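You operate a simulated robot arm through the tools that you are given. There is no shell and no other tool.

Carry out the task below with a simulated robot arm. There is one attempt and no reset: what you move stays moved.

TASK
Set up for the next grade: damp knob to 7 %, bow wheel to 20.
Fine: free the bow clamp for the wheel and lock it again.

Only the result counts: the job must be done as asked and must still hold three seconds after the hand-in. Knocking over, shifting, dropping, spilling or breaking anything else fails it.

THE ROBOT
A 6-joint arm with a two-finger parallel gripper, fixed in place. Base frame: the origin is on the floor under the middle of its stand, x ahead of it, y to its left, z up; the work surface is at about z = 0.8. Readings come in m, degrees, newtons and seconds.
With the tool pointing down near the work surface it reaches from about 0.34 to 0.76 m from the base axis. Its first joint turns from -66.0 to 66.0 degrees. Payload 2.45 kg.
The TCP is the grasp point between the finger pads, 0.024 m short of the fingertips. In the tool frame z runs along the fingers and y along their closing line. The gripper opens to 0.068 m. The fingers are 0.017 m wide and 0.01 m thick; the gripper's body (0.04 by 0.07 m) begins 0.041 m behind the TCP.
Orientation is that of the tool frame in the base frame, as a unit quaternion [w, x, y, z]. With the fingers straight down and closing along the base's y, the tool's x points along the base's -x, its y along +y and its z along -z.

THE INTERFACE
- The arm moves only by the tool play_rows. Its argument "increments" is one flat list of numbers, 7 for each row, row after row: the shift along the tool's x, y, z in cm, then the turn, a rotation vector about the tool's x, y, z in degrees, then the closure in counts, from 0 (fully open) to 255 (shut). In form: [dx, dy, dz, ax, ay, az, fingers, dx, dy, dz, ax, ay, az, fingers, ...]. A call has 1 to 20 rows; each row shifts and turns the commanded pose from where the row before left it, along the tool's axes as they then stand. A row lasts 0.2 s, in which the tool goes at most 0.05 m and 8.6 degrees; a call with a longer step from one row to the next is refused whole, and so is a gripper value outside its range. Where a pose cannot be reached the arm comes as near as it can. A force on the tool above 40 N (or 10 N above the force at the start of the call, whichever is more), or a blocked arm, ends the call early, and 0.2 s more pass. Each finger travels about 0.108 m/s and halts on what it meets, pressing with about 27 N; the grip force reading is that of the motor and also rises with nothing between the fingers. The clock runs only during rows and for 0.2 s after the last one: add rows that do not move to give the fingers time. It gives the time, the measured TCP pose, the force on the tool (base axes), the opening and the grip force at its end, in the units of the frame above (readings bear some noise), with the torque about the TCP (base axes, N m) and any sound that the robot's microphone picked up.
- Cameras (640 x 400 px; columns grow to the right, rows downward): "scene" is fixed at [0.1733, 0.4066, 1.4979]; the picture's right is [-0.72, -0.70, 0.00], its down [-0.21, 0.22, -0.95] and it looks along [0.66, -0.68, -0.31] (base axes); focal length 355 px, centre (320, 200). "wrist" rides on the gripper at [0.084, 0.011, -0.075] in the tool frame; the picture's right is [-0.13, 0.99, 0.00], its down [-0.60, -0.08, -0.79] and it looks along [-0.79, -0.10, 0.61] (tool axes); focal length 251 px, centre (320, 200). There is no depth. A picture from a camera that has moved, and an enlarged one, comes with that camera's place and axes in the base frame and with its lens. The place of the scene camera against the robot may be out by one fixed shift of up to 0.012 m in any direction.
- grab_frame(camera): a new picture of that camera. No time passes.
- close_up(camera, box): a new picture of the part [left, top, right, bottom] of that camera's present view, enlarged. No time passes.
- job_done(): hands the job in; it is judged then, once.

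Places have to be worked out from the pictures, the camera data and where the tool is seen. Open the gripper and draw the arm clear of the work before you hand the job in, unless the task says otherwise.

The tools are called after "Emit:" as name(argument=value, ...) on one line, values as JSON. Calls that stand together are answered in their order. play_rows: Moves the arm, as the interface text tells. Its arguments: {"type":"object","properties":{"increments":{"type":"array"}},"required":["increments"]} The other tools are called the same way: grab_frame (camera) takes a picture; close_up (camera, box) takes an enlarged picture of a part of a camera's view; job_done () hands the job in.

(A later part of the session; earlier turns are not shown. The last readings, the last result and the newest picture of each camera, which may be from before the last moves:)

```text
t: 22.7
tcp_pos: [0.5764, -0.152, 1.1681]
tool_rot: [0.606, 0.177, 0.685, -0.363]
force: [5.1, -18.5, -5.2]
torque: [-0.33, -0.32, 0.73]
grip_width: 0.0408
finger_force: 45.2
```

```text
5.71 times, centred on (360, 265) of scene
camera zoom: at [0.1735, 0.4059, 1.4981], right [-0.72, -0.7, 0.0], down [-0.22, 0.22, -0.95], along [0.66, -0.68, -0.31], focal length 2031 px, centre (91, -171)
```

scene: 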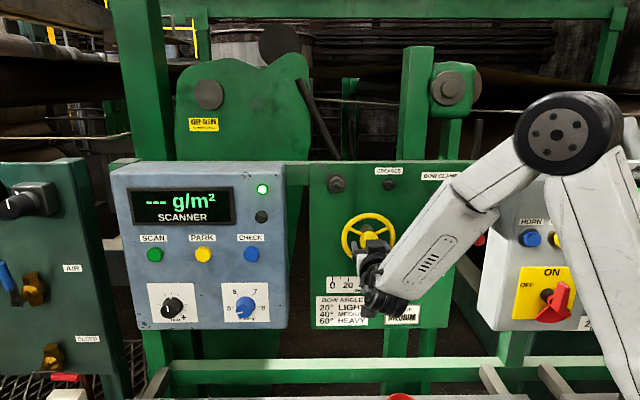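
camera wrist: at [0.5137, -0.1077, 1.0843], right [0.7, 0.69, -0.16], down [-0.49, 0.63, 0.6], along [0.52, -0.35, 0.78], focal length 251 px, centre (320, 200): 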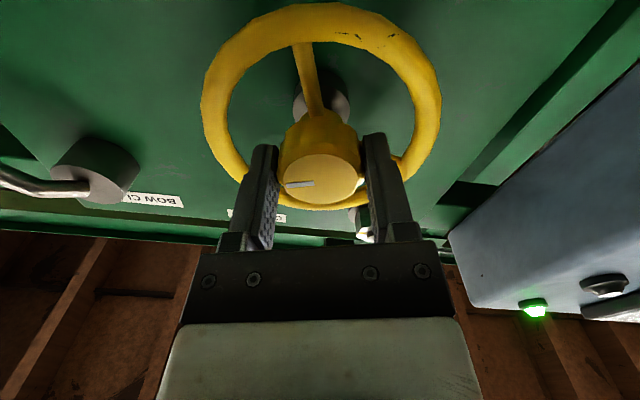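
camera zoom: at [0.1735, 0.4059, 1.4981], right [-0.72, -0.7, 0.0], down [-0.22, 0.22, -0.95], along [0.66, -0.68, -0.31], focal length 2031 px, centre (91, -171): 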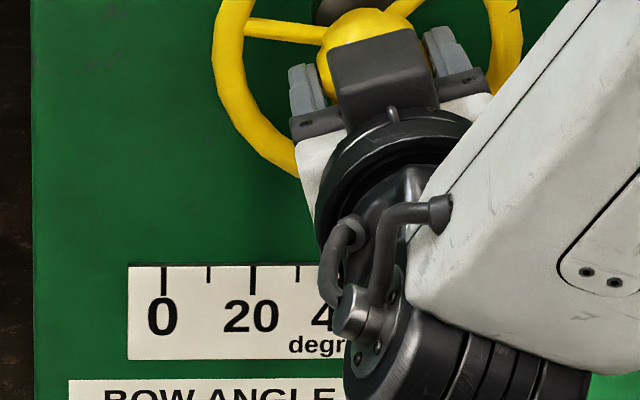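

No pointer shows between 0 and about 35, so it moved less than 5 units down, or it went up. I'll turn another 24° counter-clockwise and check whether it comes into view.

Emit:
play_rows(increments=[0, 0, 0, 0, 0, -4, 255, 0, 0, 0, 0, 0, -4, 255, 0, 0, 0, 0, 0, -4, 255, 0, 0, 0, 0, 0, -4, 255, 0, 0, 0, 0, 0, -4, 255, 0, 0, 0, 0, 0, -4, 255, 0, 0, 0, 0, 0, 0, 255])

Emit:
grab_frame(camera="wrist")

Emit:
close_up(camera="scene", box=[310, 200, 450, 310])

```text
t: 24.3
tcp_pos: [0.5767, -0.1524, 1.1682]
tool_rot: [0.517, 0.033, 0.707, -0.482]
force: [-14.8, -20.4, 1.3]
torque: [-0.21, -0.24, 0.62]
grip_width: 0.0409
finger_force: 45.1
```

```text
taken
camera wrist: at [0.4898, -0.1309, 1.0974], right [0.6, 0.59, -0.55], down [-0.32, 0.8, 0.51], along [0.74, -0.13, 0.66], focal length 251 px, centre (320, 200)
```

wrist: 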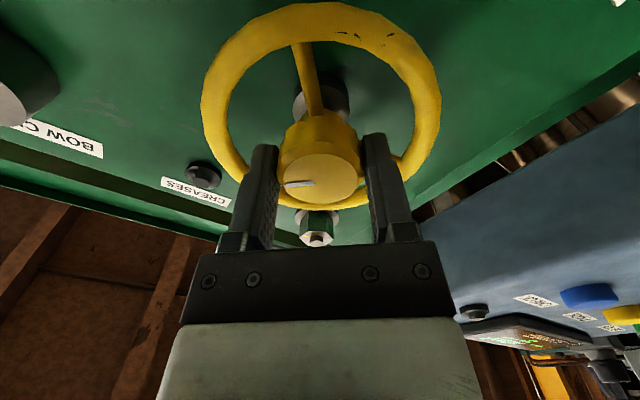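

```text
3.64 times, centred on (380, 255) of scene
camera zoom: at [0.1727, 0.4059, 1.4982], right [-0.72, -0.7, 0.0], down [-0.21, 0.22, -0.95], along [0.66, -0.68, -0.31], focal length 1292 px, centre (102, 0)
```

zoom: 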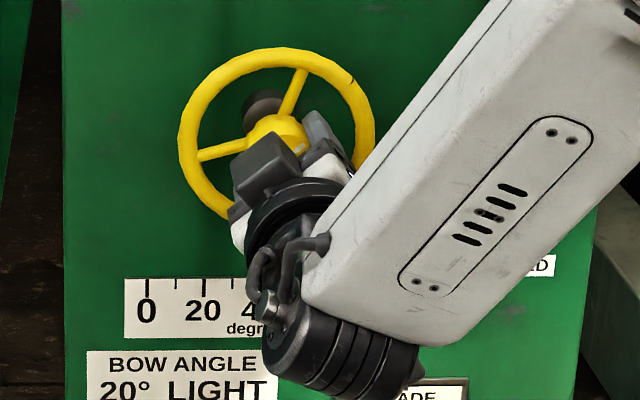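

The wheel has turned 40° in total and the pointer is still hidden. I'll release, back straight out, undo the roll and tilt to the earlier viewing pose to read the scale.

Emit:
play_rows(increments=[0, 0, 0, 0, 0, 0, 60, 0, 0, 0, 0, 0, 0, 60, 0, 0, -3.5, 0, 0, 0, 60, 0, 0, -4, 0, 0, 0, 60, 0, 0, 0, 0, 0, 8, 60, 0, 0, 0, 0, 0, 8, 60, 0, 0, 0, 0, 0, 8, 60, 0, 0, 0, 0, 0, 8, 60, 0, 0, 0, 0, 0, 8, 60, 0, 0, 0, 0, 7.6, 0, 60, 0, 0, 0, 0, 7.6, 0, 60, 0, 0, 0, 0, 7.6, 0, 60, 0, 0, 0, 0, 7.6, 0, 60, 0, 0, 0, 0, 7.6, 0, 60, 0, 0, 0, 0, 7.6, 0, 60, 0, 0, 0, 0, 0, 0, 60])

Emit:
grab_frame(camera="wrist")

Emit:
grab_frame(camera="scene")

```text
t: 27.7
tcp_pos: [0.5229, -0.0996, 1.168]
tool_rot: [0.347, 0.357, 0.854, -0.15]
force: [1.7, -0.2, 0.0]
torque: [0.0, -0.02, -0.02]
grip_width: 0.052
finger_force: 0.1
```

```text
taken
camera wrist: at [0.4525, -0.0101, 1.1625], right [0.77, 0.63, 0.08], down [-0.14, 0.04, 0.99], along [0.62, -0.78, 0.12], focal length 251 px, centre (320, 200)
```

wrist: 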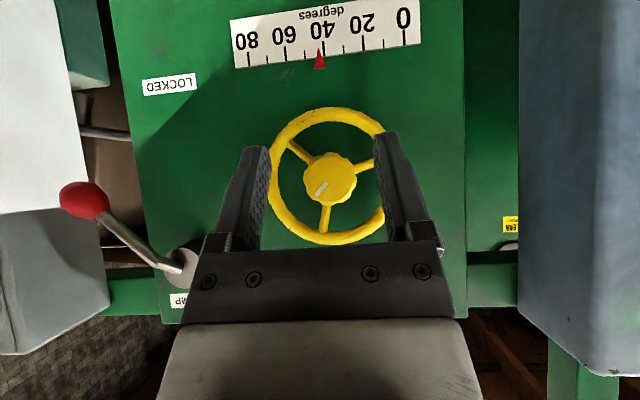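

```text
taken
```

scene: 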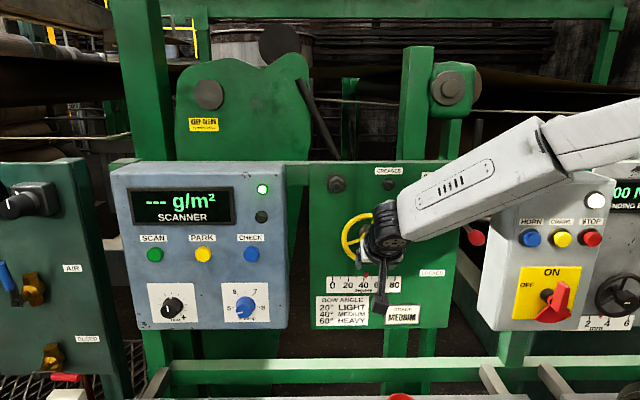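

Emit:
close_up(camera="wrist", box=[220, 0, 430, 100])

Emit:
close_up(camera="wrist", box=[260, 100, 400, 250])

```text
3.05 times, centred on (325, 50) of wrist
camera zoom: at [0.4525, -0.0101, 1.1625], right [0.77, 0.63, 0.08], down [-0.14, 0.04, 0.99], along [0.62, -0.78, 0.12], focal length 766 px, centre (305, 657)
```

zoom: 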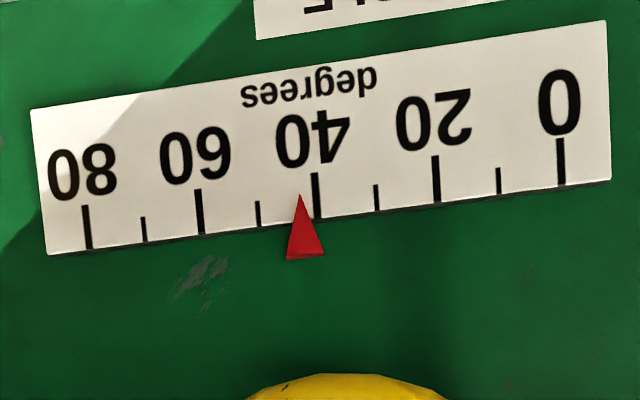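

```text
2.67 times, centred on (330, 175) of wrist
camera zoom: at [0.4525, -0.0101, 1.1625], right [0.77, 0.63, 0.08], down [-0.14, 0.04, 0.99], along [0.62, -0.78, 0.12], focal length 670 px, centre (293, 267)
```

zoom: 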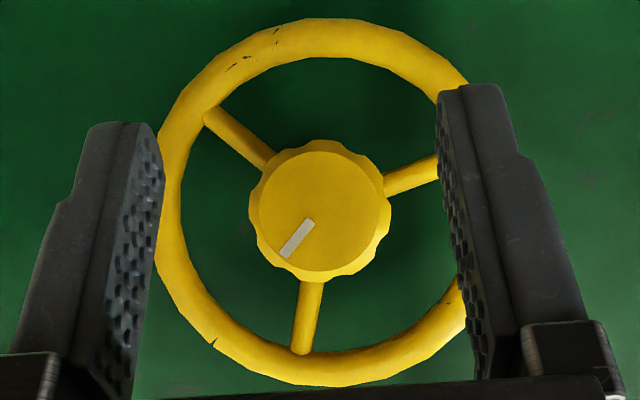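

The pointer has moved from 40 to about 42.5 for 40° counter-clockwise. So clockwise lowers the value, at roughly 1 unit per 15–18° of wheel. I need about 1⅛ turns clockwise, in regripped 120° strokes. First I'll pitch level again and roll to -60° as the stroke's start.

Emit:
play_rows(increments=[0, 0.2, 0, 0, -7.6, 0, 60, 0, 0, 0, 0, -7.6, 0, 60, 0, 0, 0, 0, -7.6, 0, 60, 0, 0, 0, 0, -7.6, 0, 60, 0, 0, 0, 0, -7.6, 0, 60, 0, 0, 0, 0, -7.5, 0, 60, 0, 0, 0, 0, 0, -7.5, 60, 0, 0, 0, 0, 0, -7.5, 60, 0, 0, 0, 0, 0, -7.5, 60, 0, 0, 0, 0, 0, -7.5, 60, 0, 0, 0, 0, 0, -7.5, 60, 0, 0, 0, 0, 0, -7.5, 60, 0, 0, 0, 0, 0, -7.5, 60, 0, 0, 0, 0, 0, -7.5, 60, 0, 0, 0, 0, 0, 0, 60])

Emit:
grab_frame(camera="wrist")

Emit:
grab_frame(camera="scene")

```text
t: 30.9
tcp_pos: [0.5244, -0.0969, 1.1683]
tool_rot: [0.425, -0.093, 0.702, -0.564]
force: [0.3, -0.3, 0.0]
torque: [-0.05, 0.01, 0.03]
grip_width: 0.0518
finger_force: 0.0
```

```text
taken
camera wrist: at [0.4238, -0.0907, 1.1171], right [0.43, 0.42, -0.8], down [-0.21, 0.91, 0.37], along [0.88, 0.01, 0.47], focal length 251 px, centre (320, 200)
```

wrist: 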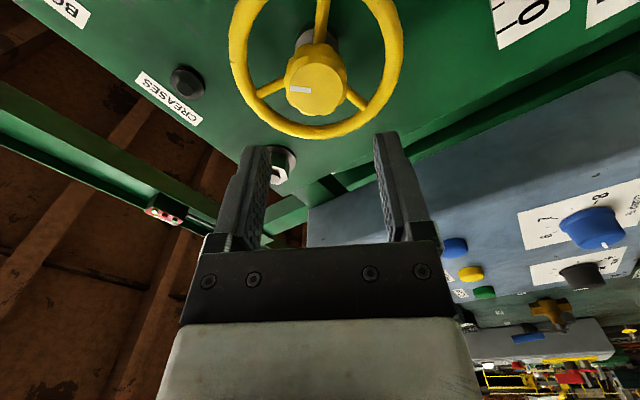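

```text
taken
```

scene: 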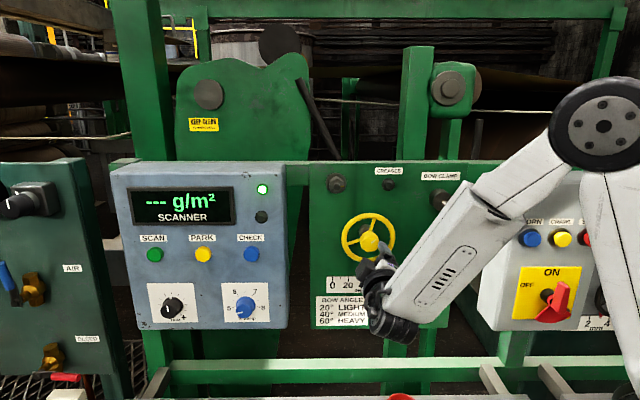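

The wrist view shows the hub about 3 mm off-centre (up), so I'll correct that and advance to f≈0.507, keeping the tips short of the spokes. Then I'll close on the hub.

Emit:
play_rows(increments=[0, -0.26, 3.5, 0, 0, 0, 60, 0, 0, 2.5, 0, 0, 0, 60, 0, 0, 1.2, 0, 0, 0, 60, 0, 0, 0, 0, 0, 0, 60, 0, 0, 0, 0, 0, 0, 140, 0, 0, 0, 0, 0, 0, 255, 0, 0, 0, 0, 0, 0, 255])

Emit:
grab_frame(camera="wrist")

```text
t: 32.5
tcp_pos: [0.576, -0.1505, 1.1706]
tool_rot: [0.425, -0.093, 0.703, -0.563]
force: [5.3, -4.7, -1.6]
torque: [0.22, 0.22, 0.46]
grip_width: 0.0394
finger_force: 44.6
```

```text
taken
camera wrist: at [0.4744, -0.1439, 1.1192], right [0.43, 0.42, -0.8], down [-0.21, 0.91, 0.37], along [0.88, 0.01, 0.48], focal length 251 px, centre (320, 200)
```

wrist: 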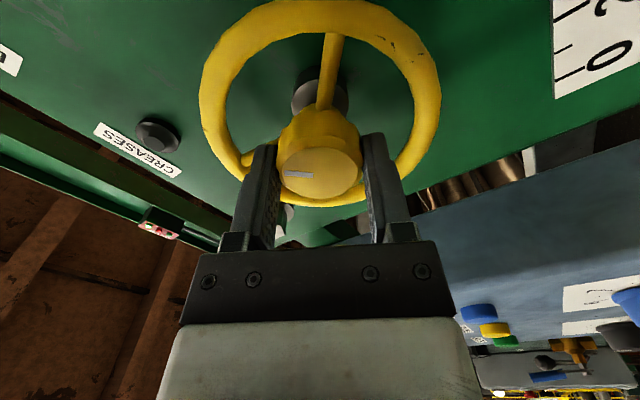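

The hub is gripped and centred with only small forces. I'll turn clockwise 120° in one smooth stroke.

Emit:
play_rows(increments=[0, 0, 0, 0, 0, 8, 255, 0, 0, 0, 0, 0, 8, 255, 0, 0, 0, 0, 0, 8, 255, 0, 0, 0, 0, 0, 8, 255, 0, 0, 0, 0, 0, 8, 255, 0, 0, 0, 0, 0, 8, 255, 0, 0, 0, 0, 0, 8, 255, 0, 0, 0, 0, 0, 8, 255, 0, 0, 0, 0, 0, 8, 255, 0, 0, 0, 0, 0, 8, 255, 0, 0, 0, 0, 0, 8, 255, 0, 0, 0, 0, 0, 8, 255, 0, 0, 0, 0, 0, 8, 255, 0, 0, 0, 0, 0, 8, 255, 0, 0, 0, 0, 0, 8, 255, 0, 0, 0, 0, 0, 0, 255])

Emit:
grab_frame(camera="wrist")

Emit:
grab_frame(camera="scene")

```text
t: 34.7
tcp_pos: [0.5747, -0.1502, 1.1711]
tool_rot: [0.673, 0.376, 0.61, -0.181]
force: [4.8, -9.2, -1.6]
torque: [-0.06, 0.06, 0.42]
grip_width: 0.0399
finger_force: 44.6
out of reach, approached as far as the arm can: row 10
stopped in row 10: the force on the tool passed its limit at 57 N (the readings are from after the stop); the commanded pose is now the measured one
```

```text
taken
camera wrist: at [0.5466, -0.0692, 1.096], right [0.67, 0.62, 0.41], down [-0.71, 0.4, 0.58], along [0.19, -0.68, 0.71], focal length 251 px, centre (320, 200)
```

wrist: 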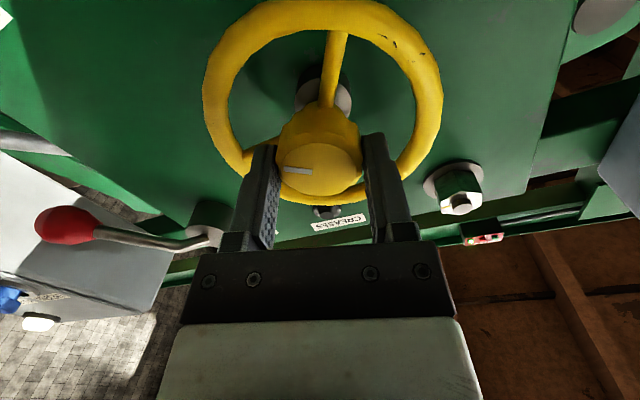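

```text
taken
```

scene: 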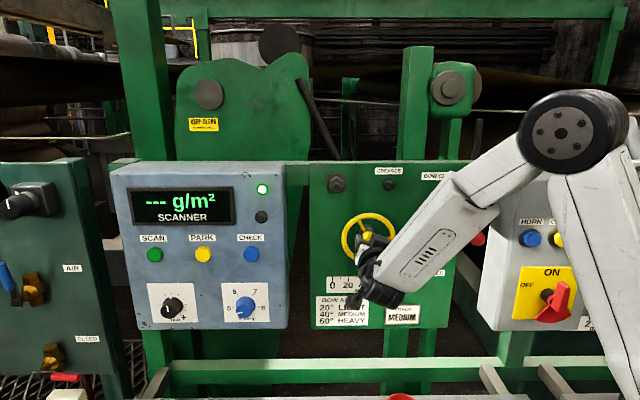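

A wrist joint limit stopped the stroke after about 77° (roll now about +17°), and the wheel followed all the way. There's more range on the negative side, so I'll release, back out 3 cm and unwind about 145° for a longer next stroke.

Emit:
play_rows(increments=[0, 0, 0, 0, 0, 0, 60, 0, 0, 0, 0, 0, 0, 60, 0, 0, -3, 0, 0, 0, 60, 0, 0, 0, 0, 0, -8.5, 60, 0, 0, 0, 0, 0, -8.5, 60, 0, 0, 0, 0, 0, -8.5, 60, 0, 0, 0, 0, 0, -8.5, 60, 0, 0, 0, 0, 0, -8.5, 60, 0, 0, 0, 0, 0, -8.5, 60, 0, 0, 0, 0, 0, -8.5, 60, 0, 0, 0, 0, 0, -8.5, 60, 0, 0, 0, 0, 0, -8.5, 60, 0, 0, 0, 0, 0, -8.5, 60, 0, 0, 0, 0, 0, -8.5, 60, 0, 0, 0, 0, 0, -8.5, 60, 0, 0, 0, 0, 0, -8.5, 60, 0, 0, 0, 0, 0, -8.5, 60, 0, 0, 0, 0, 0, -8.5, 60, 0, 0, 0, 0, 0, -8.5, 60, 0, 0, 0, 0, 0, -8.5, 60])

Emit:
grab_frame(camera="wrist")

Emit:
grab_frame(camera="scene")

```text
t: 38.9
tcp_pos: [0.5524, -0.1264, 1.1722]
tool_rot: [-0.033, 0.467, -0.545, 0.696]
force: [-0.5, -0.1, -0.2]
torque: [0.0, -0.02, 0.01]
grip_width: 0.0519
finger_force: 0.0
```

```text
taken
camera wrist: at [0.4496, -0.1229, 1.2172], right [-0.39, -0.33, -0.86], down [-0.17, 0.94, -0.29], along [0.91, 0.03, -0.42], focal length 251 px, centre (320, 200)
```

wrist: 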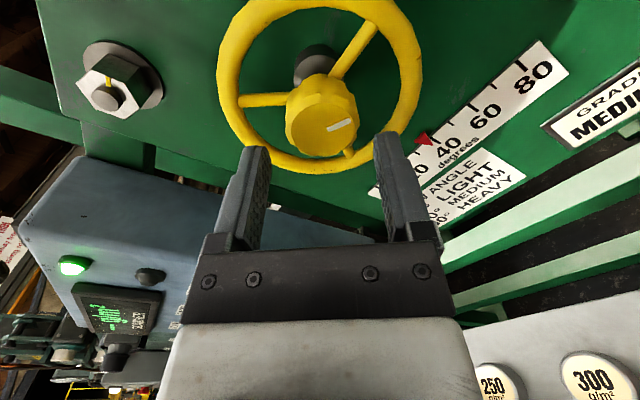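

```text
taken
```

scene: 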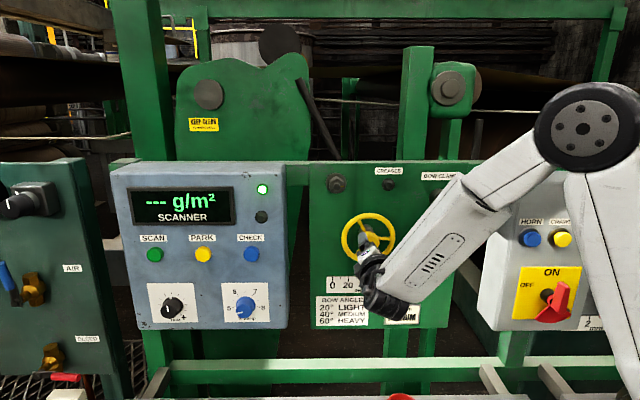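

At this roll the wrist camera sees the scale directly. I'll zoom in to read the pointer.

Emit:
close_up(camera="wrist", box=[370, 30, 580, 220])

```text
2.11 times, centred on (475, 125) of wrist
camera zoom: at [0.4496, -0.1229, 1.2172], right [-0.39, -0.33, -0.86], down [-0.17, 0.94, -0.29], along [0.91, 0.03, -0.42], focal length 529 px, centre (-6, 358)
```

zoom: 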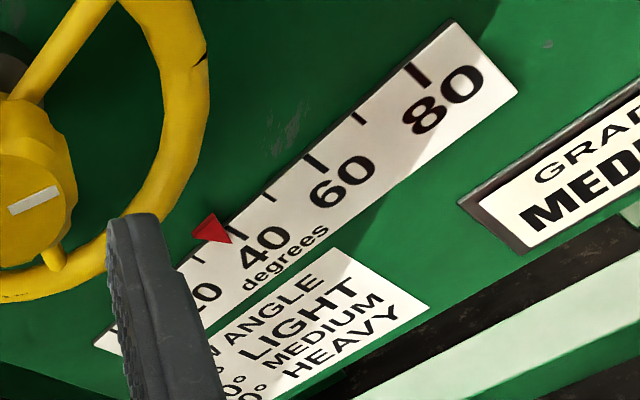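

The pointer reads about 38 after a net 37° clockwise, i.e. about 17–18° per unit. The tool axis drifted about 1.9° after the stop, so I'll correct that, recentre, advance and regrip the hub.

Emit:
play_rows(increments=[0, 0.2, 0, 1.9, 0.4, 0, 60, 0, 0, 1.6, 0, 0, 0, 60, 0, 0, 1.5, 0, 0, 0, 60, 0, 0, 0, 0, 0, 0, 60, 0, 0, 0, 0, 0, 0, 140, 0, 0, 0, 0, 0, 0, 255, 0, 0, 0, 0, 0, 0, 255])

Emit:
grab_frame(camera="wrist")

```text
t: 40.5
tcp_pos: [0.5758, -0.1503, 1.1698]
tool_rot: [-0.04, 0.463, -0.534, 0.706]
force: [-1.0, -7.8, -4.9]
torque: [-0.55, -0.56, 0.44]
grip_width: 0.04
finger_force: 45.7
```

```text
taken
camera wrist: at [0.4703, -0.1466, 1.2121], right [-0.36, -0.35, -0.86], down [-0.17, 0.94, -0.31], along [0.92, 0.04, -0.4], focal length 251 px, centre (320, 200)
```

wrist: 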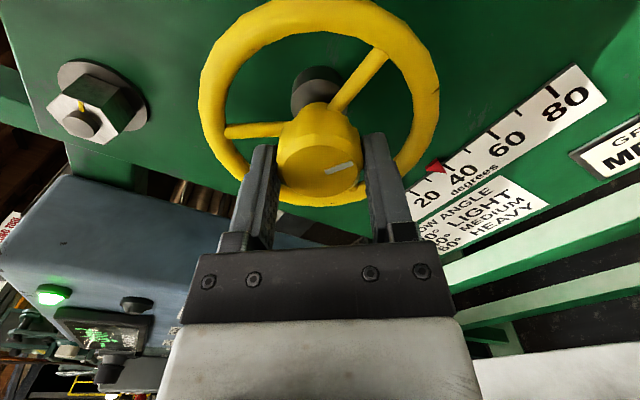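

Gripped and centred, with low forces. I'll turn clockwise 136°, which ends at roll ≈ +8°, short of the joint limit.

Emit:
play_rows(increments=[0, 0, 0, 0, 0, 8, 255, 0, 0, 0, 0, 0, 8, 255, 0, 0, 0, 0, 0, 8, 255, 0, 0, 0, 0, 0, 8, 255, 0, 0, 0, 0, 0, 8, 255, 0, 0, 0, 0, 0, 8, 255, 0, 0, 0, 0, 0, 8, 255, 0, 0, 0, 0, 0, 8, 255, 0, 0, 0, 0, 0, 8, 255, 0, 0, 0, 0, 0, 8, 255, 0, 0, 0, 0, 0, 8, 255, 0, 0, 0, 0, 0, 8, 255, 0, 0, 0, 0, 0, 8, 255, 0, 0, 0, 0, 0, 8, 255, 0, 0, 0, 0, 0, 8, 255, 0, 0, 0, 0, 0, 8, 255, 0, 0, 0, 0, 0, 8, 255, 0, 0, 0, 0, 0, 0, 255])

Emit:
grab_frame(camera="wrist")

Emit:
close_up(camera="scene", box=[310, 200, 450, 310])

```text
t: 44.3
tcp_pos: [0.5734, -0.1504, 1.1718]
tool_rot: [0.67, 0.322, 0.629, -0.226]
force: [-0.4, -0.9, -8.3]
torque: [0.07, 0.03, 0.71]
grip_width: 0.0398
finger_force: 44.8
```

```text
taken
camera wrist: at [0.5385, -0.0798, 1.0892], right [0.69, 0.67, 0.27], down [-0.67, 0.45, 0.59], along [0.27, -0.59, 0.76], focal length 251 px, centre (320, 200)
```

wrist: 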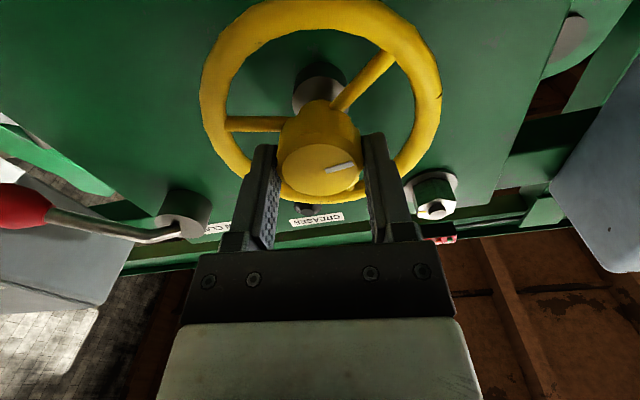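

```text
3.64 times, centred on (380, 255) of scene
camera zoom: at [0.1734, 0.4065, 1.4979], right [-0.72, -0.7, 0.0], down [-0.22, 0.22, -0.95], along [0.66, -0.68, -0.31], focal length 1292 px, centre (102, 0)
```

zoom: 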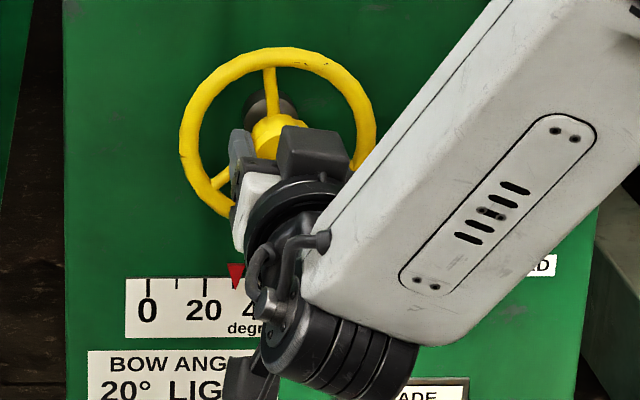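

The pointer now reads about 30.6 after a net 173°, confirming about 18° per unit (20 units per turn). About 187–190° of clockwise turn remain, so I'll release, back out and unwind 136° again.

Emit:
play_rows(increments=[0, 0, 0, 0, 0, 0, 60, 0, 0, 0, 0, 0, 0, 60, 0, 0, -3, 0, 0, 0, 60, 0, 0, 0, 0, 0, -8.5, 60, 0, 0, 0, 0, 0, -8.5, 60, 0, 0, 0, 0, 0, -8.5, 60, 0, 0, 0, 0, 0, -8.5, 60, 0, 0, 0, 0, 0, -8.5, 60, 0, 0, 0, 0, 0, -8.5, 60, 0, 0, 0, 0, 0, -8.5, 60, 0, 0, 0, 0, 0, -8.5, 60, 0, 0, 0, 0, 0, -8.5, 60, 0, 0, 0, 0, 0, -8.5, 60, 0, 0, 0, 0, 0, -8.5, 60, 0, 0, 0, 0, 0, -8.5, 60, 0, 0, 0, 0, 0, -8.5, 60, 0, 0, 0, 0, 0, -8.5, 60, 0, 0, 0, 0, 0, -8.5, 60, 0, 0, 0, 0, 0, -8.5, 60, 0, 0, 0, 0, 0, 0, 60])

Emit:
grab_frame(camera="wrist")

Emit:
close_up(camera="wrist", box=[370, 30, 580, 220])

```text
t: 48.5
tcp_pos: [0.5531, -0.1275, 1.1708]
tool_rot: [-0.039, 0.464, -0.533, 0.706]
force: [-0.3, 0.8, 0.1]
torque: [0.0, -0.01, 0.03]
grip_width: 0.052
finger_force: 0.0
```

```text
taken
camera wrist: at [0.4484, -0.1244, 1.2134], right [-0.36, -0.35, -0.86], down [-0.18, 0.93, -0.31], along [0.92, 0.04, -0.4], focal length 251 px, centre (320, 200)
```

wrist: 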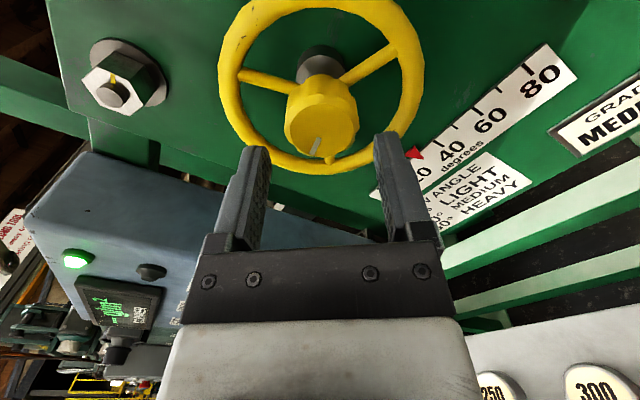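

```text
2.11 times, centred on (475, 125) of wrist
camera zoom: at [0.4484, -0.1244, 1.2134], right [-0.36, -0.35, -0.86], down [-0.18, 0.93, -0.31], along [0.92, 0.04, -0.4], focal length 529 px, centre (-6, 358)
```

zoom: 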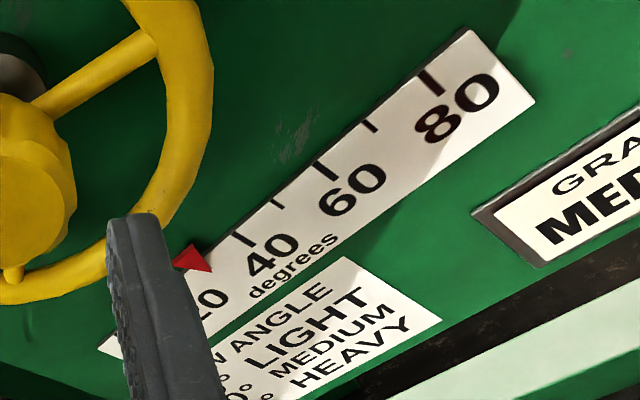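

The pointer is at about 30 and the tool is still centred (e≈-0.3077) and square. I'll advance and regrip.

Emit:
play_rows(increments=[0, 0, 1.5, 0, 0, 0, 60, 0, 0, 1.5, 0, 0, 0, 60, 0, 0, 0, 0, 0, 0, 60, 0, 0, 0, 0, 0, 0, 140, 0, 0, 0, 0, 0, 0, 255, 0, 0, 0, 0, 0, 0, 255])

```text
t: 49.9
tcp_pos: [0.5741, -0.1513, 1.1708]
tool_rot: [-0.039, 0.463, -0.534, 0.706]
force: [-0.6, -7.0, -6.8]
torque: [-0.47, -0.46, 0.49]
grip_width: 0.0407
finger_force: 45.4
```

The grip closed at 0.0407 m with small forces. I'll turn clockwise another 136°.

Emit:
play_rows(increments=[0, 0, 0, 0, 0, 8, 255, 0, 0, 0, 0, 0, 8, 255, 0, 0, 0, 0, 0, 8, 255, 0, 0, 0, 0, 0, 8, 255, 0, 0, 0, 0, 0, 8, 255, 0, 0, 0, 0, 0, 8, 255, 0, 0, 0, 0, 0, 8, 255, 0, 0, 0, 0, 0, 8, 255, 0, 0, 0, 0, 0, 8, 255, 0, 0, 0, 0, 0, 8, 255, 0, 0, 0, 0, 0, 8, 255, 0, 0, 0, 0, 0, 8, 255, 0, 0, 0, 0, 0, 8, 255, 0, 0, 0, 0, 0, 8, 255, 0, 0, 0, 0, 0, 8, 255, 0, 0, 0, 0, 0, 8, 255, 0, 0, 0, 0, 0, 8, 255, 0, 0, 0, 0, 0, 0, 255])

Emit:
close_up(camera="scene", box=[310, 200, 450, 310])

```text
t: 53.7
tcp_pos: [0.5754, -0.1498, 1.1706]
tool_rot: [0.669, 0.322, 0.631, -0.226]
force: [1.8, -11.2, -22.1]
torque: [0.58, 0.53, 1.11]
grip_width: 0.0409
finger_force: 45.3
```

```text
3.64 times, centred on (380, 255) of scene
camera zoom: at [0.1738, 0.4061, 1.498], right [-0.72, -0.7, 0.0], down [-0.22, 0.22, -0.95], along [0.66, -0.68, -0.31], focal length 1292 px, centre (102, 0)
```

zoom: 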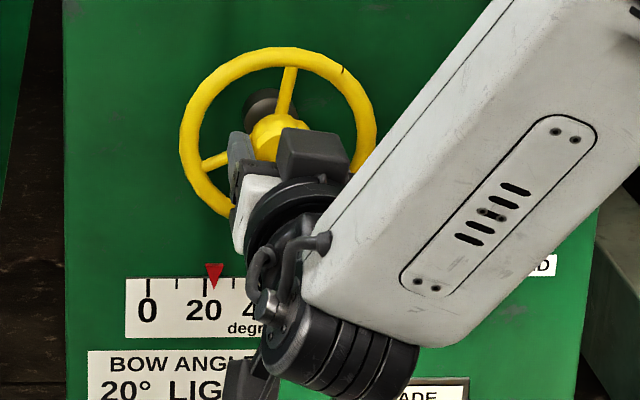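

The pointer is at about 23.0, as predicted. About 52° more is needed, so I'll release, back out, unwind 56°, and regrip.

Emit:
play_rows(increments=[0, 0, 0, 0, 0, 0, 60, 0, 0, 0, 0, 0, 0, 60, 0, 0, -3, 0, 0, 0, 60, 0, 0, 0, 0, 0, -8, 60, 0, 0, 0, 0, 0, -8, 60, 0, 0, 0, 0, 0, -8, 60, 0, 0, 0, 0, 0, -8, 60, 0, 0, 0, 0, 0, -8, 60, 0, 0, 0, 0, 0, -8, 60, 0, 0, 0, 0, 0, -8, 60, 0, 0, 0, 0, 0, 0, 60])

Emit:
grab_frame(camera="wrist")

Emit:
close_up(camera="scene", box=[310, 200, 450, 310])

```text
t: 56.1
tcp_pos: [0.5528, -0.1282, 1.1711]
tool_rot: [0.484, -0.013, 0.706, -0.517]
force: [-0.1, -0.1, -0.1]
torque: [-0.02, 0.0, 0.0]
grip_width: 0.0519
finger_force: 0.1
```

```text
taken
camera wrist: at [0.4623, -0.1128, 1.1062], right [0.55, 0.53, -0.65], down [-0.27, 0.84, 0.46], along [0.79, -0.08, 0.6], focal length 251 px, centre (320, 200)
```

wrist: 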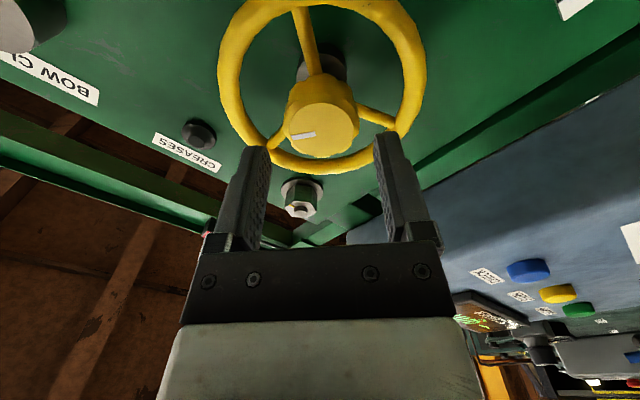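

```text
3.64 times, centred on (380, 255) of scene
camera zoom: at [0.1733, 0.4066, 1.4979], right [-0.72, -0.7, 0.0], down [-0.21, 0.22, -0.95], along [0.66, -0.68, -0.31], focal length 1292 px, centre (102, 0)
```

zoom: 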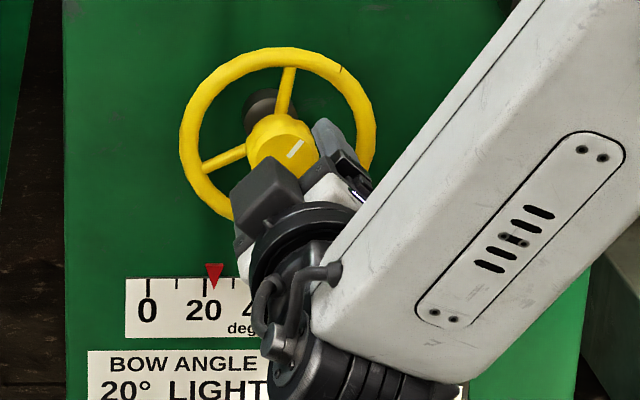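

The hub's white mark confirms about 51° remaining (it should return to 3 o'clock). I'll advance, grip, and turn 52° clockwise.

Emit:
play_rows(increments=[0, 0, 1.5, 0, 0, 0, 60, 0, 0, 1.5, 0, 0, 0, 60, 0, 0, 0, 0, 0, 0, 60, 0, 0, 0, 0, 0, 0, 140, 0, 0, 0, 0, 0, 0, 255, 0, 0, 0, 0, 0, 0, 255, 0, 0, 0, 0, 0, 7.5, 255, 0, 0, 0, 0, 0, 7.5, 255, 0, 0, 0, 0, 0, 7.5, 255, 0, 0, 0, 0, 0, 7.5, 255, 0, 0, 0, 0, 0, 7.5, 255, 0, 0, 0, 0, 0, 7.5, 255, 0, 0, 0, 0, 0, 7, 255, 0, 0, 0, 0, 0, 0, 255])

Emit:
close_up(camera="scene", box=[310, 220, 380, 300])

Emit:
grab_frame(camera="wrist")

```text
t: 59.1
tcp_pos: [0.5745, -0.1501, 1.1713]
tool_rot: [0.662, 0.299, 0.64, -0.25]
force: [9.8, 0.7, -0.9]
torque: [0.46, 0.41, 1.12]
grip_width: 0.0406
finger_force: 44.9
```

```text
5.00 times, centred on (345, 260) of scene
camera zoom: at [0.1737, 0.4066, 1.4979], right [-0.72, -0.7, 0.0], down [-0.22, 0.22, -0.95], along [0.66, -0.68, -0.31], focal length 1777 px, centre (195, -100)
```

zoom: 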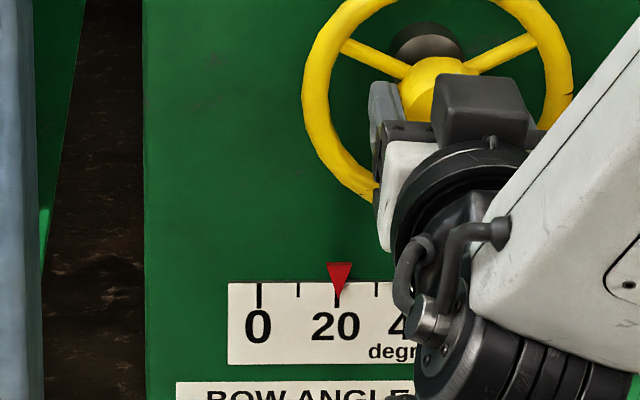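

```text
taken
camera wrist: at [0.5346, -0.0841, 1.0877], right [0.7, 0.68, 0.2], down [-0.64, 0.48, 0.6], along [0.31, -0.55, 0.78], focal length 251 px, centre (320, 200)
```

wrist: 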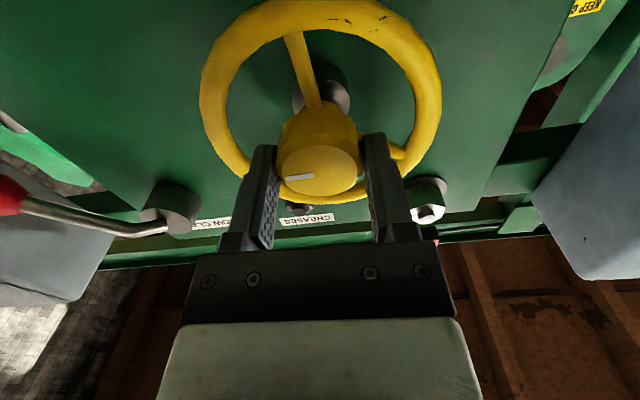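

The pointer reads 20 to 20.6 at this magnification. Before deciding on a trim, I'll zoom tighter on the scale.

Emit:
close_up(camera="scene", box=[322, 268, 362, 296])

```text
14.29 times, centred on (342, 282) of scene
camera zoom: at [0.1737, 0.4066, 1.4979], right [-0.72, -0.7, 0.0], down [-0.22, 0.22, -0.95], along [0.66, -0.68, -0.31], focal length 5077 px, centre (6, -971)
```

zoom: 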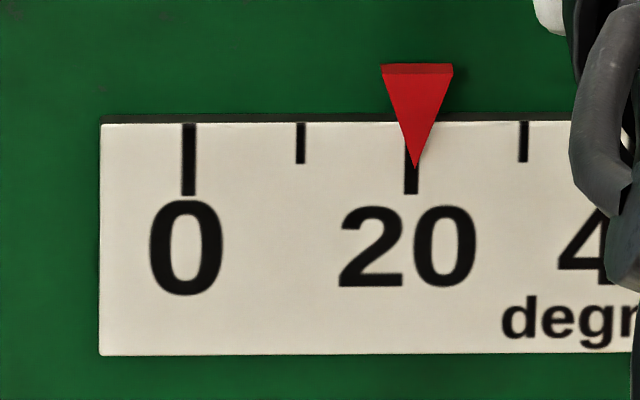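

The pointer apex is within about 0.3 of the 20 tick, and closer still after correcting parallax. I'll release the hub, back out, square the roll, tilt down 45° and recheck the reading with the wheel free.

Emit:
play_rows(increments=[0, 0, 0, 0, 0, 0, 60, 0, 0, 0, 0, 0, 0, 60, 0, 0, -3.5, 0, 0, 0, 60, 0, 0, -3.5, 0, 0, 0, 60, 0, 0, 0, 0, 0, -4.4, 60, 0, 0, 0, 0, 7.5, 0, 60, 0, 0, 0, 0, 7.5, 0, 60, 0, 0, 0, 0, 7.5, 0, 60, 0, 0, 0, 0, 7.5, 0, 60, 0, 0, 0, 0, 7.5, 0, 60, 0, 0, 0, 0, 7.5, 0, 60, 0, 0, 0, 0, 0, 0, 60])

Emit:
grab_frame(camera="wrist")

Emit:
close_up(camera="scene", box=[310, 260, 410, 310])

Emit:
close_up(camera="wrist", box=[220, 0, 430, 100])

```text
t: 61.7
tcp_pos: [0.5264, -0.0982, 1.1706]
tool_rot: [0.353, 0.359, 0.851, -0.15]
force: [0.1, -0.3, 0.1]
torque: [0.02, -0.02, 0.0]
grip_width: 0.0519
finger_force: 0.1
```

```text
taken
camera wrist: at [0.4552, -0.011, 1.1642], right [0.77, 0.63, 0.09], down [-0.15, 0.04, 0.99], along [0.61, -0.78, 0.13], focal length 251 px, centre (320, 200)
```

wrist: 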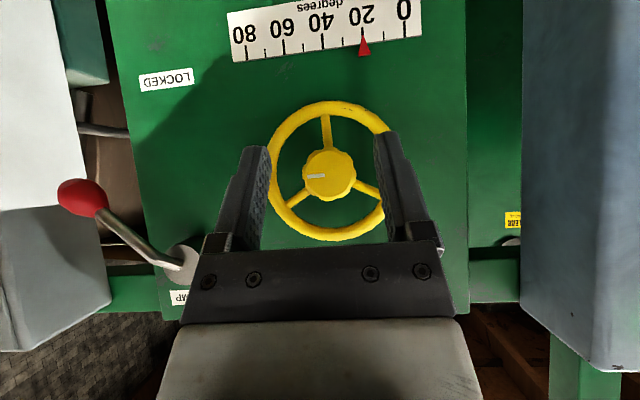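

```text
6.40 times, centred on (360, 285) of scene
camera zoom: at [0.1733, 0.4066, 1.4979], right [-0.72, -0.7, 0.0], down [-0.21, 0.22, -0.95], along [0.66, -0.68, -0.31], focal length 2274 px, centre (64, -344)
```

zoom: 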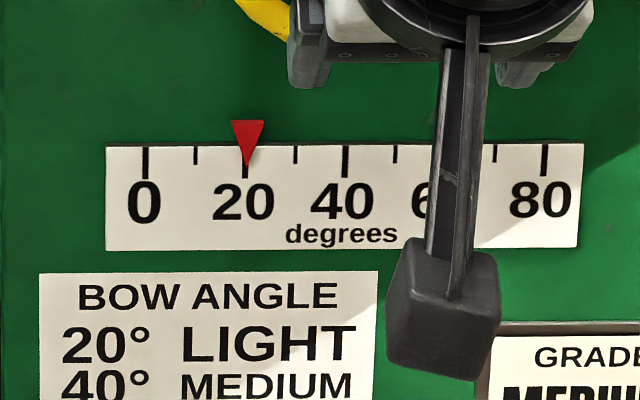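

```text
3.05 times, centred on (325, 50) of wrist
camera zoom: at [0.4552, -0.011, 1.1642], right [0.77, 0.63, 0.09], down [-0.15, 0.04, 0.99], along [0.61, -0.78, 0.13], focal length 766 px, centre (305, 657)
```

zoom: 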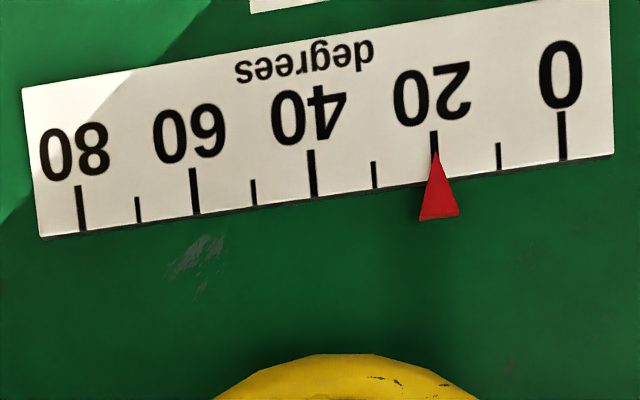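

The pointer sits exactly on 20 from both cameras with the wheel released. To relock, I'll close the fingers and move right, in front of the panel, to just up and right of the freed lever.

Emit:
play_rows(increments=[0, 0, 0, 0, 0, 0, 255, -1.3, -4.48, -0.51, 0, 0, 0, 255, -1.3, -4.48, -0.51, 0, 0, 0, 255, -1.3, -4.48, -0.51, 0, 0, 0, 255, -1.3, -4.48, -0.51, 0, 0, 0, 255, -1.3, -4.48, -0.51, 0, 0, 0, 255, 0, 0, 0, 0, 0, 0, 255])

Emit:
grab_frame(camera="wrist")

Emit:
grab_frame(camera="scene")

```text
t: 63.3
tcp_pos: [0.3827, -0.277, 1.236]
tool_rot: [0.353, 0.36, 0.85, -0.151]
force: [-0.5, -0.3, 0.8]
torque: [0.03, -0.02, 0.04]
grip_width: 0.0001
finger_force: 23.2
```

```text
taken
camera wrist: at [0.3127, -0.1875, 1.2292], right [0.78, 0.62, 0.09], down [-0.15, 0.04, 0.99], along [0.61, -0.78, 0.13], focal length 251 px, centre (320, 200)
```

wrist: 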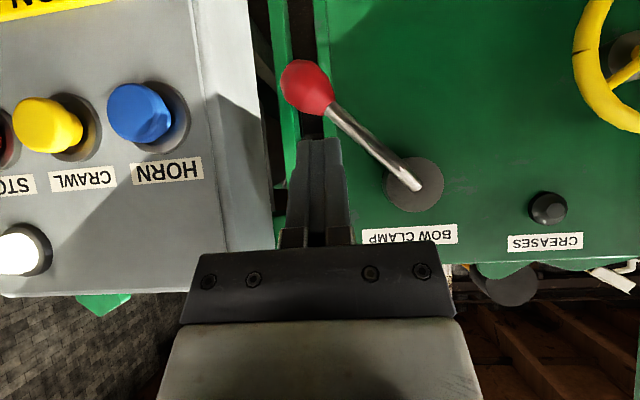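

```text
taken
```

scene: 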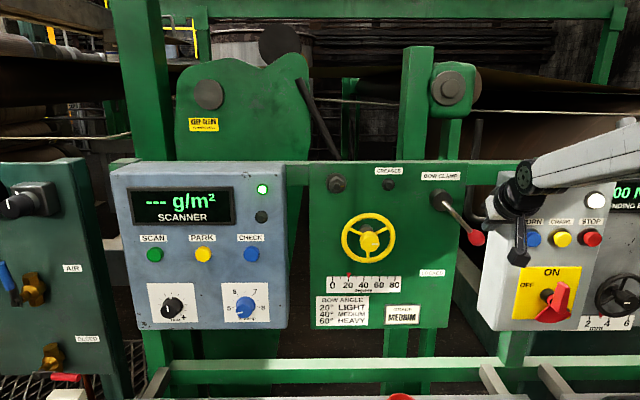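

The lever still stands at its 45° free position (knob near e=-0.072, z=1.173). My closed fingers are up and to the right of the rod with about 3–4 cm of clearance. I'll insert to rod depth now.

Emit:
play_rows(increments=[-1.6, 0, 1.6, 0, 0, 0, 255, -1.6, 0, 1.6, 0, 0, 0, 255, -1.6, 0, 1.6, 0, 0, 0, 255, 0, 0, 0, 0, 0, 0, 255])

Emit:
grab_frame(camera="wrist")

Emit:
grab_frame(camera="scene")

```text
t: 64.3
tcp_pos: [0.4321, -0.3243, 1.2353]
tool_rot: [0.353, 0.359, 0.851, -0.15]
force: [0.8, -0.2, -0.9]
torque: [0.0, 0.0, 0.01]
grip_width: 0.0002
finger_force: 23.7
```

```text
taken
camera wrist: at [0.3622, -0.2356, 1.2289], right [0.77, 0.63, 0.09], down [-0.15, 0.04, 0.99], along [0.61, -0.78, 0.13], focal length 251 px, centre (320, 200)
```

wrist: 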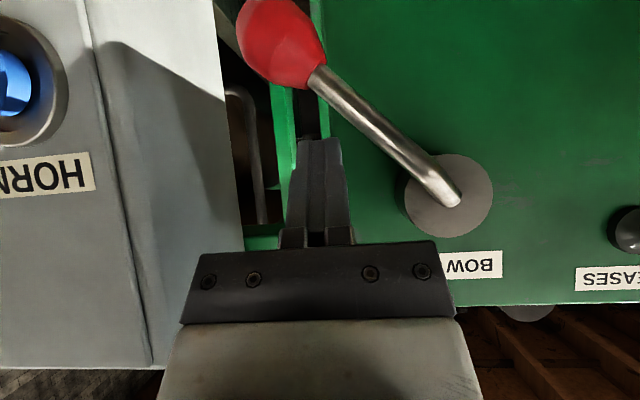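

```text
taken
```

scene: 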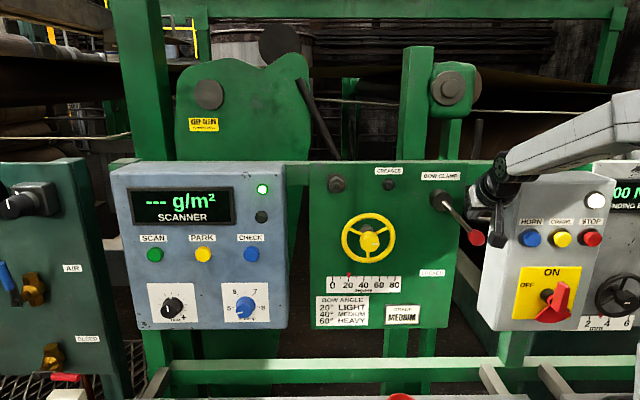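

The probe is at rod depth with no contact. I'll sweep down-left along the arc, pushing the lever back toward LOCKED to about 5° short of vertical.

Emit:
play_rows(increments=[0.72, 0.57, 0.72, 0, 0, 0, 255, 0.73, 0.57, 0.73, 0, 0, 0, 255, 0.65, 0.66, 0.65, 0, 0, 0, 255, 0.56, 0.81, 0.56, 0, 0, 0, 255, 0.46, 0.93, 0.46, 0, 0, 0, 255, 0.33, 1.04, 0.33, 0, 0, 0, 255, 0, 0, 0, 0, 0, 0, 255])

Emit:
grab_frame(camera="wrist")

Emit:
grab_frame(camera="scene")

```text
t: 65.9
tcp_pos: [0.4649, -0.2921, 1.1854]
tool_rot: [0.353, 0.359, 0.851, -0.15]
force: [-2.5, -1.2, 1.1]
torque: [0.03, -0.01, 0.0]
grip_width: 0.0
finger_force: 23.6
```

```text
taken
camera wrist: at [0.394, -0.2028, 1.1788], right [0.78, 0.63, 0.09], down [-0.15, 0.04, 0.99], along [0.61, -0.78, 0.13], focal length 251 px, centre (320, 200)
```

wrist: 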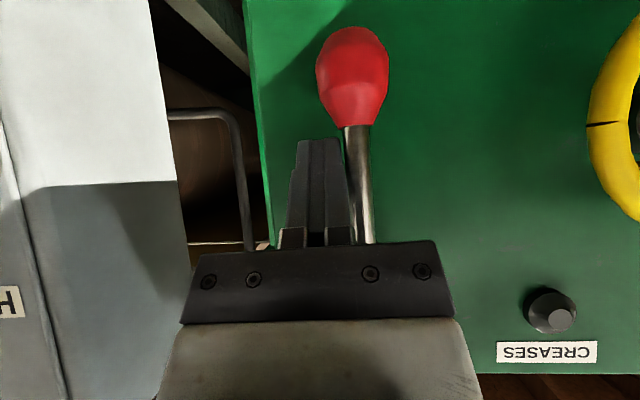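

```text
taken
```

scene: 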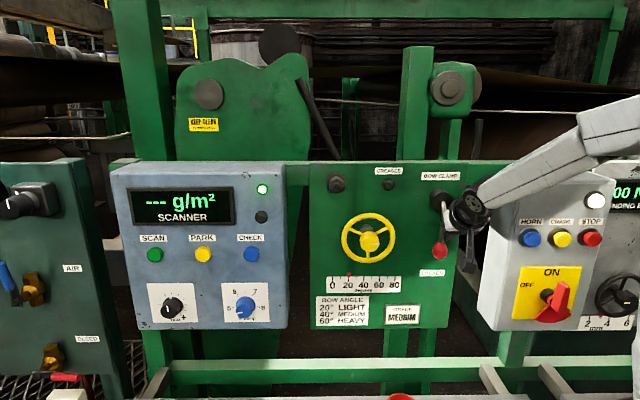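

The lever is nearly vertical again. I'll push on left in small steps until it meets its locked stop (the force will rise).

Emit:
play_rows(increments=[0.1, 0.4, 0.1, 0, 0, 0, 255, 0, 0.25, 0, 0, 0, 0, 255, 0, 0.2, 0, 0, 0, 0, 255, 0, 0.2, 0, 0, 0, 0, 255, 0, 0, 0, 0, 0, 0, 255])

Emit:
grab_frame(camera="wrist")

```text
t: 66.6
tcp_pos: [0.4654, -0.2913, 1.1865]
tool_rot: [0.35, 0.365, 0.849, -0.153]
force: [-11.1, -6.9, 2.4]
torque: [0.0, -0.12, -0.05]
grip_width: 0.0001
finger_force: 23.4
stopped in row 3: the force on the tool passed its limit at 44 N (the readings are from after the stop); the commanded pose is now the measured one
```

```text
taken
camera wrist: at [0.3955, -0.2018, 1.1787], right [0.78, 0.62, 0.09], down [-0.14, 0.05, 0.99], along [0.6, -0.79, 0.12], focal length 251 px, centre (320, 200)
```

wrist: 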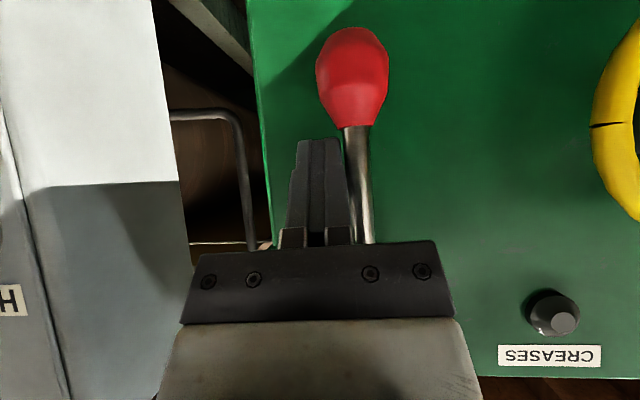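

It met the stop at 44 N and the knob is back at its original spot (e≈-0.148, z≈1.142), so the clamp is locked. I'll move right off the lever and back straight out.

Emit:
play_rows(increments=[0, -0.8, 0, 0, 0, 0, 255, 0, -0.8, 0, 0, 0, 0, 255, 2.4, 0, -2.4, 0, 0, 0, 255, 2.4, 0, -2.4, 0, 0, 0, 255, 0, 0, 0, 0, 0, 0, 255])

Emit:
close_up(camera="scene", box=[300, 150, 480, 340])

Emit:
grab_frame(camera="wrist")

```text
t: 67.8
tcp_pos: [0.4069, -0.2515, 1.1866]
tool_rot: [0.351, 0.363, 0.85, -0.153]
force: [0.0, 0.4, -0.5]
torque: [0.04, -0.03, 0.02]
grip_width: 0.0001
finger_force: 23.7
```

```text
2.11 times, centred on (390, 245) of scene
camera zoom: at [0.1733, 0.4066, 1.4979], right [-0.72, -0.7, 0.0], down [-0.21, 0.22, -0.95], along [0.66, -0.68, -0.31], focal length 748 px, centre (173, 105)
```

zoom: 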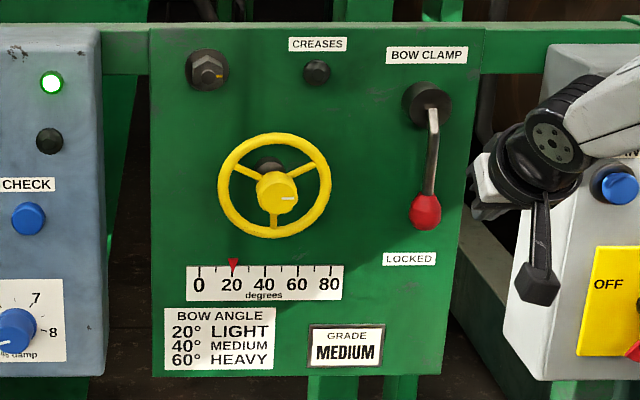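

```text
taken
camera wrist: at [0.3366, -0.1626, 1.179], right [0.78, 0.62, 0.09], down [-0.15, 0.05, 0.99], along [0.61, -0.78, 0.13], focal length 251 px, centre (320, 200)
```

wrist: 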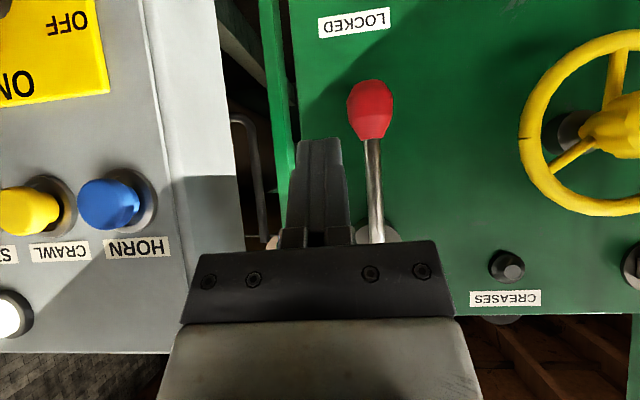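

The lever and wheel now match what's wanted: clamp at LOCKED, pointer at 20. Next is the damp knob, triangulated at about (0.741, 0.051, 1.046) on the scanner box. I'll slide left while backing off to about f=0.38 for a frontal look.

Emit:
play_rows(increments=[1.21, 4.44, 0.02, 0, 0, 0, 255, 1.21, 4.44, 0.02, 0, 0, 0, 255, 1.21, 4.44, 0.02, 0, 0, 0, 255, 1.21, 4.44, 0.02, 0, 0, 0, 255, 1.21, 4.44, 0.02, 0, 0, 0, 255, 1.21, 4.44, 0.02, 0, 0, 0, 255, 1.21, 4.44, 0.02, 0, 0, 0, 255, 1.21, 4.44, 0.02, 0, 0, 0, 255, 1.21, 4.44, 0.02, 0, 0, 0, 255, 1.21, 4.44, 0.02, 0, 0, 0, 255, 0, 0, 0, 0, 0, 0, 255])

Emit:
grab_frame(camera="wrist")

Emit:
grab_frame(camera="scene")

```text
t: 70.2
tcp_pos: [0.6718, 0.1145, 1.0977]
tool_rot: [0.351, 0.363, 0.849, -0.153]
force: [0.0, -0.1, 0.5]
torque: [-0.01, -0.02, 0.01]
grip_width: 0.0
finger_force: 23.6
```

```text
taken
camera wrist: at [0.6016, 0.2033, 1.0912], right [0.78, 0.62, 0.09], down [-0.15, 0.05, 0.99], along [0.61, -0.78, 0.13], focal length 251 px, centre (320, 200)
```

wrist: 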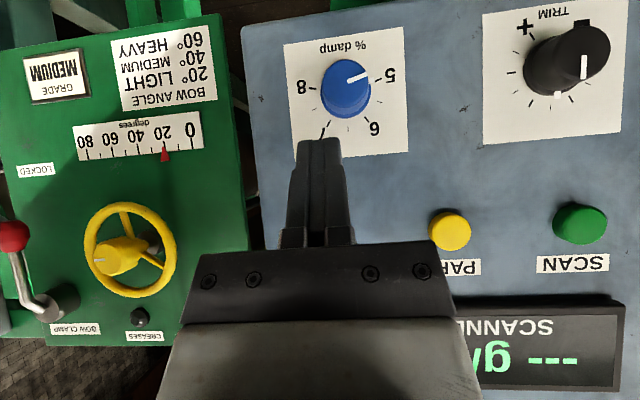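

```text
taken
```

scene: 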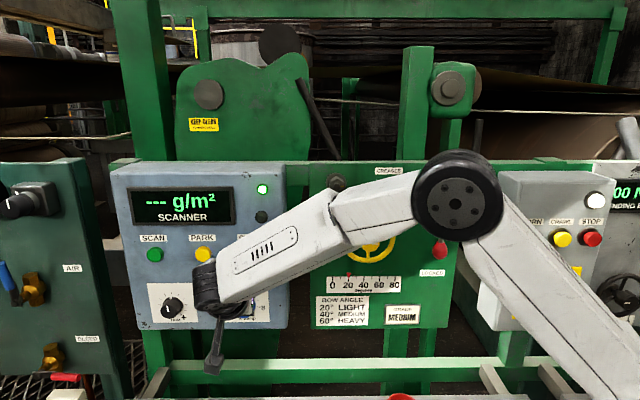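

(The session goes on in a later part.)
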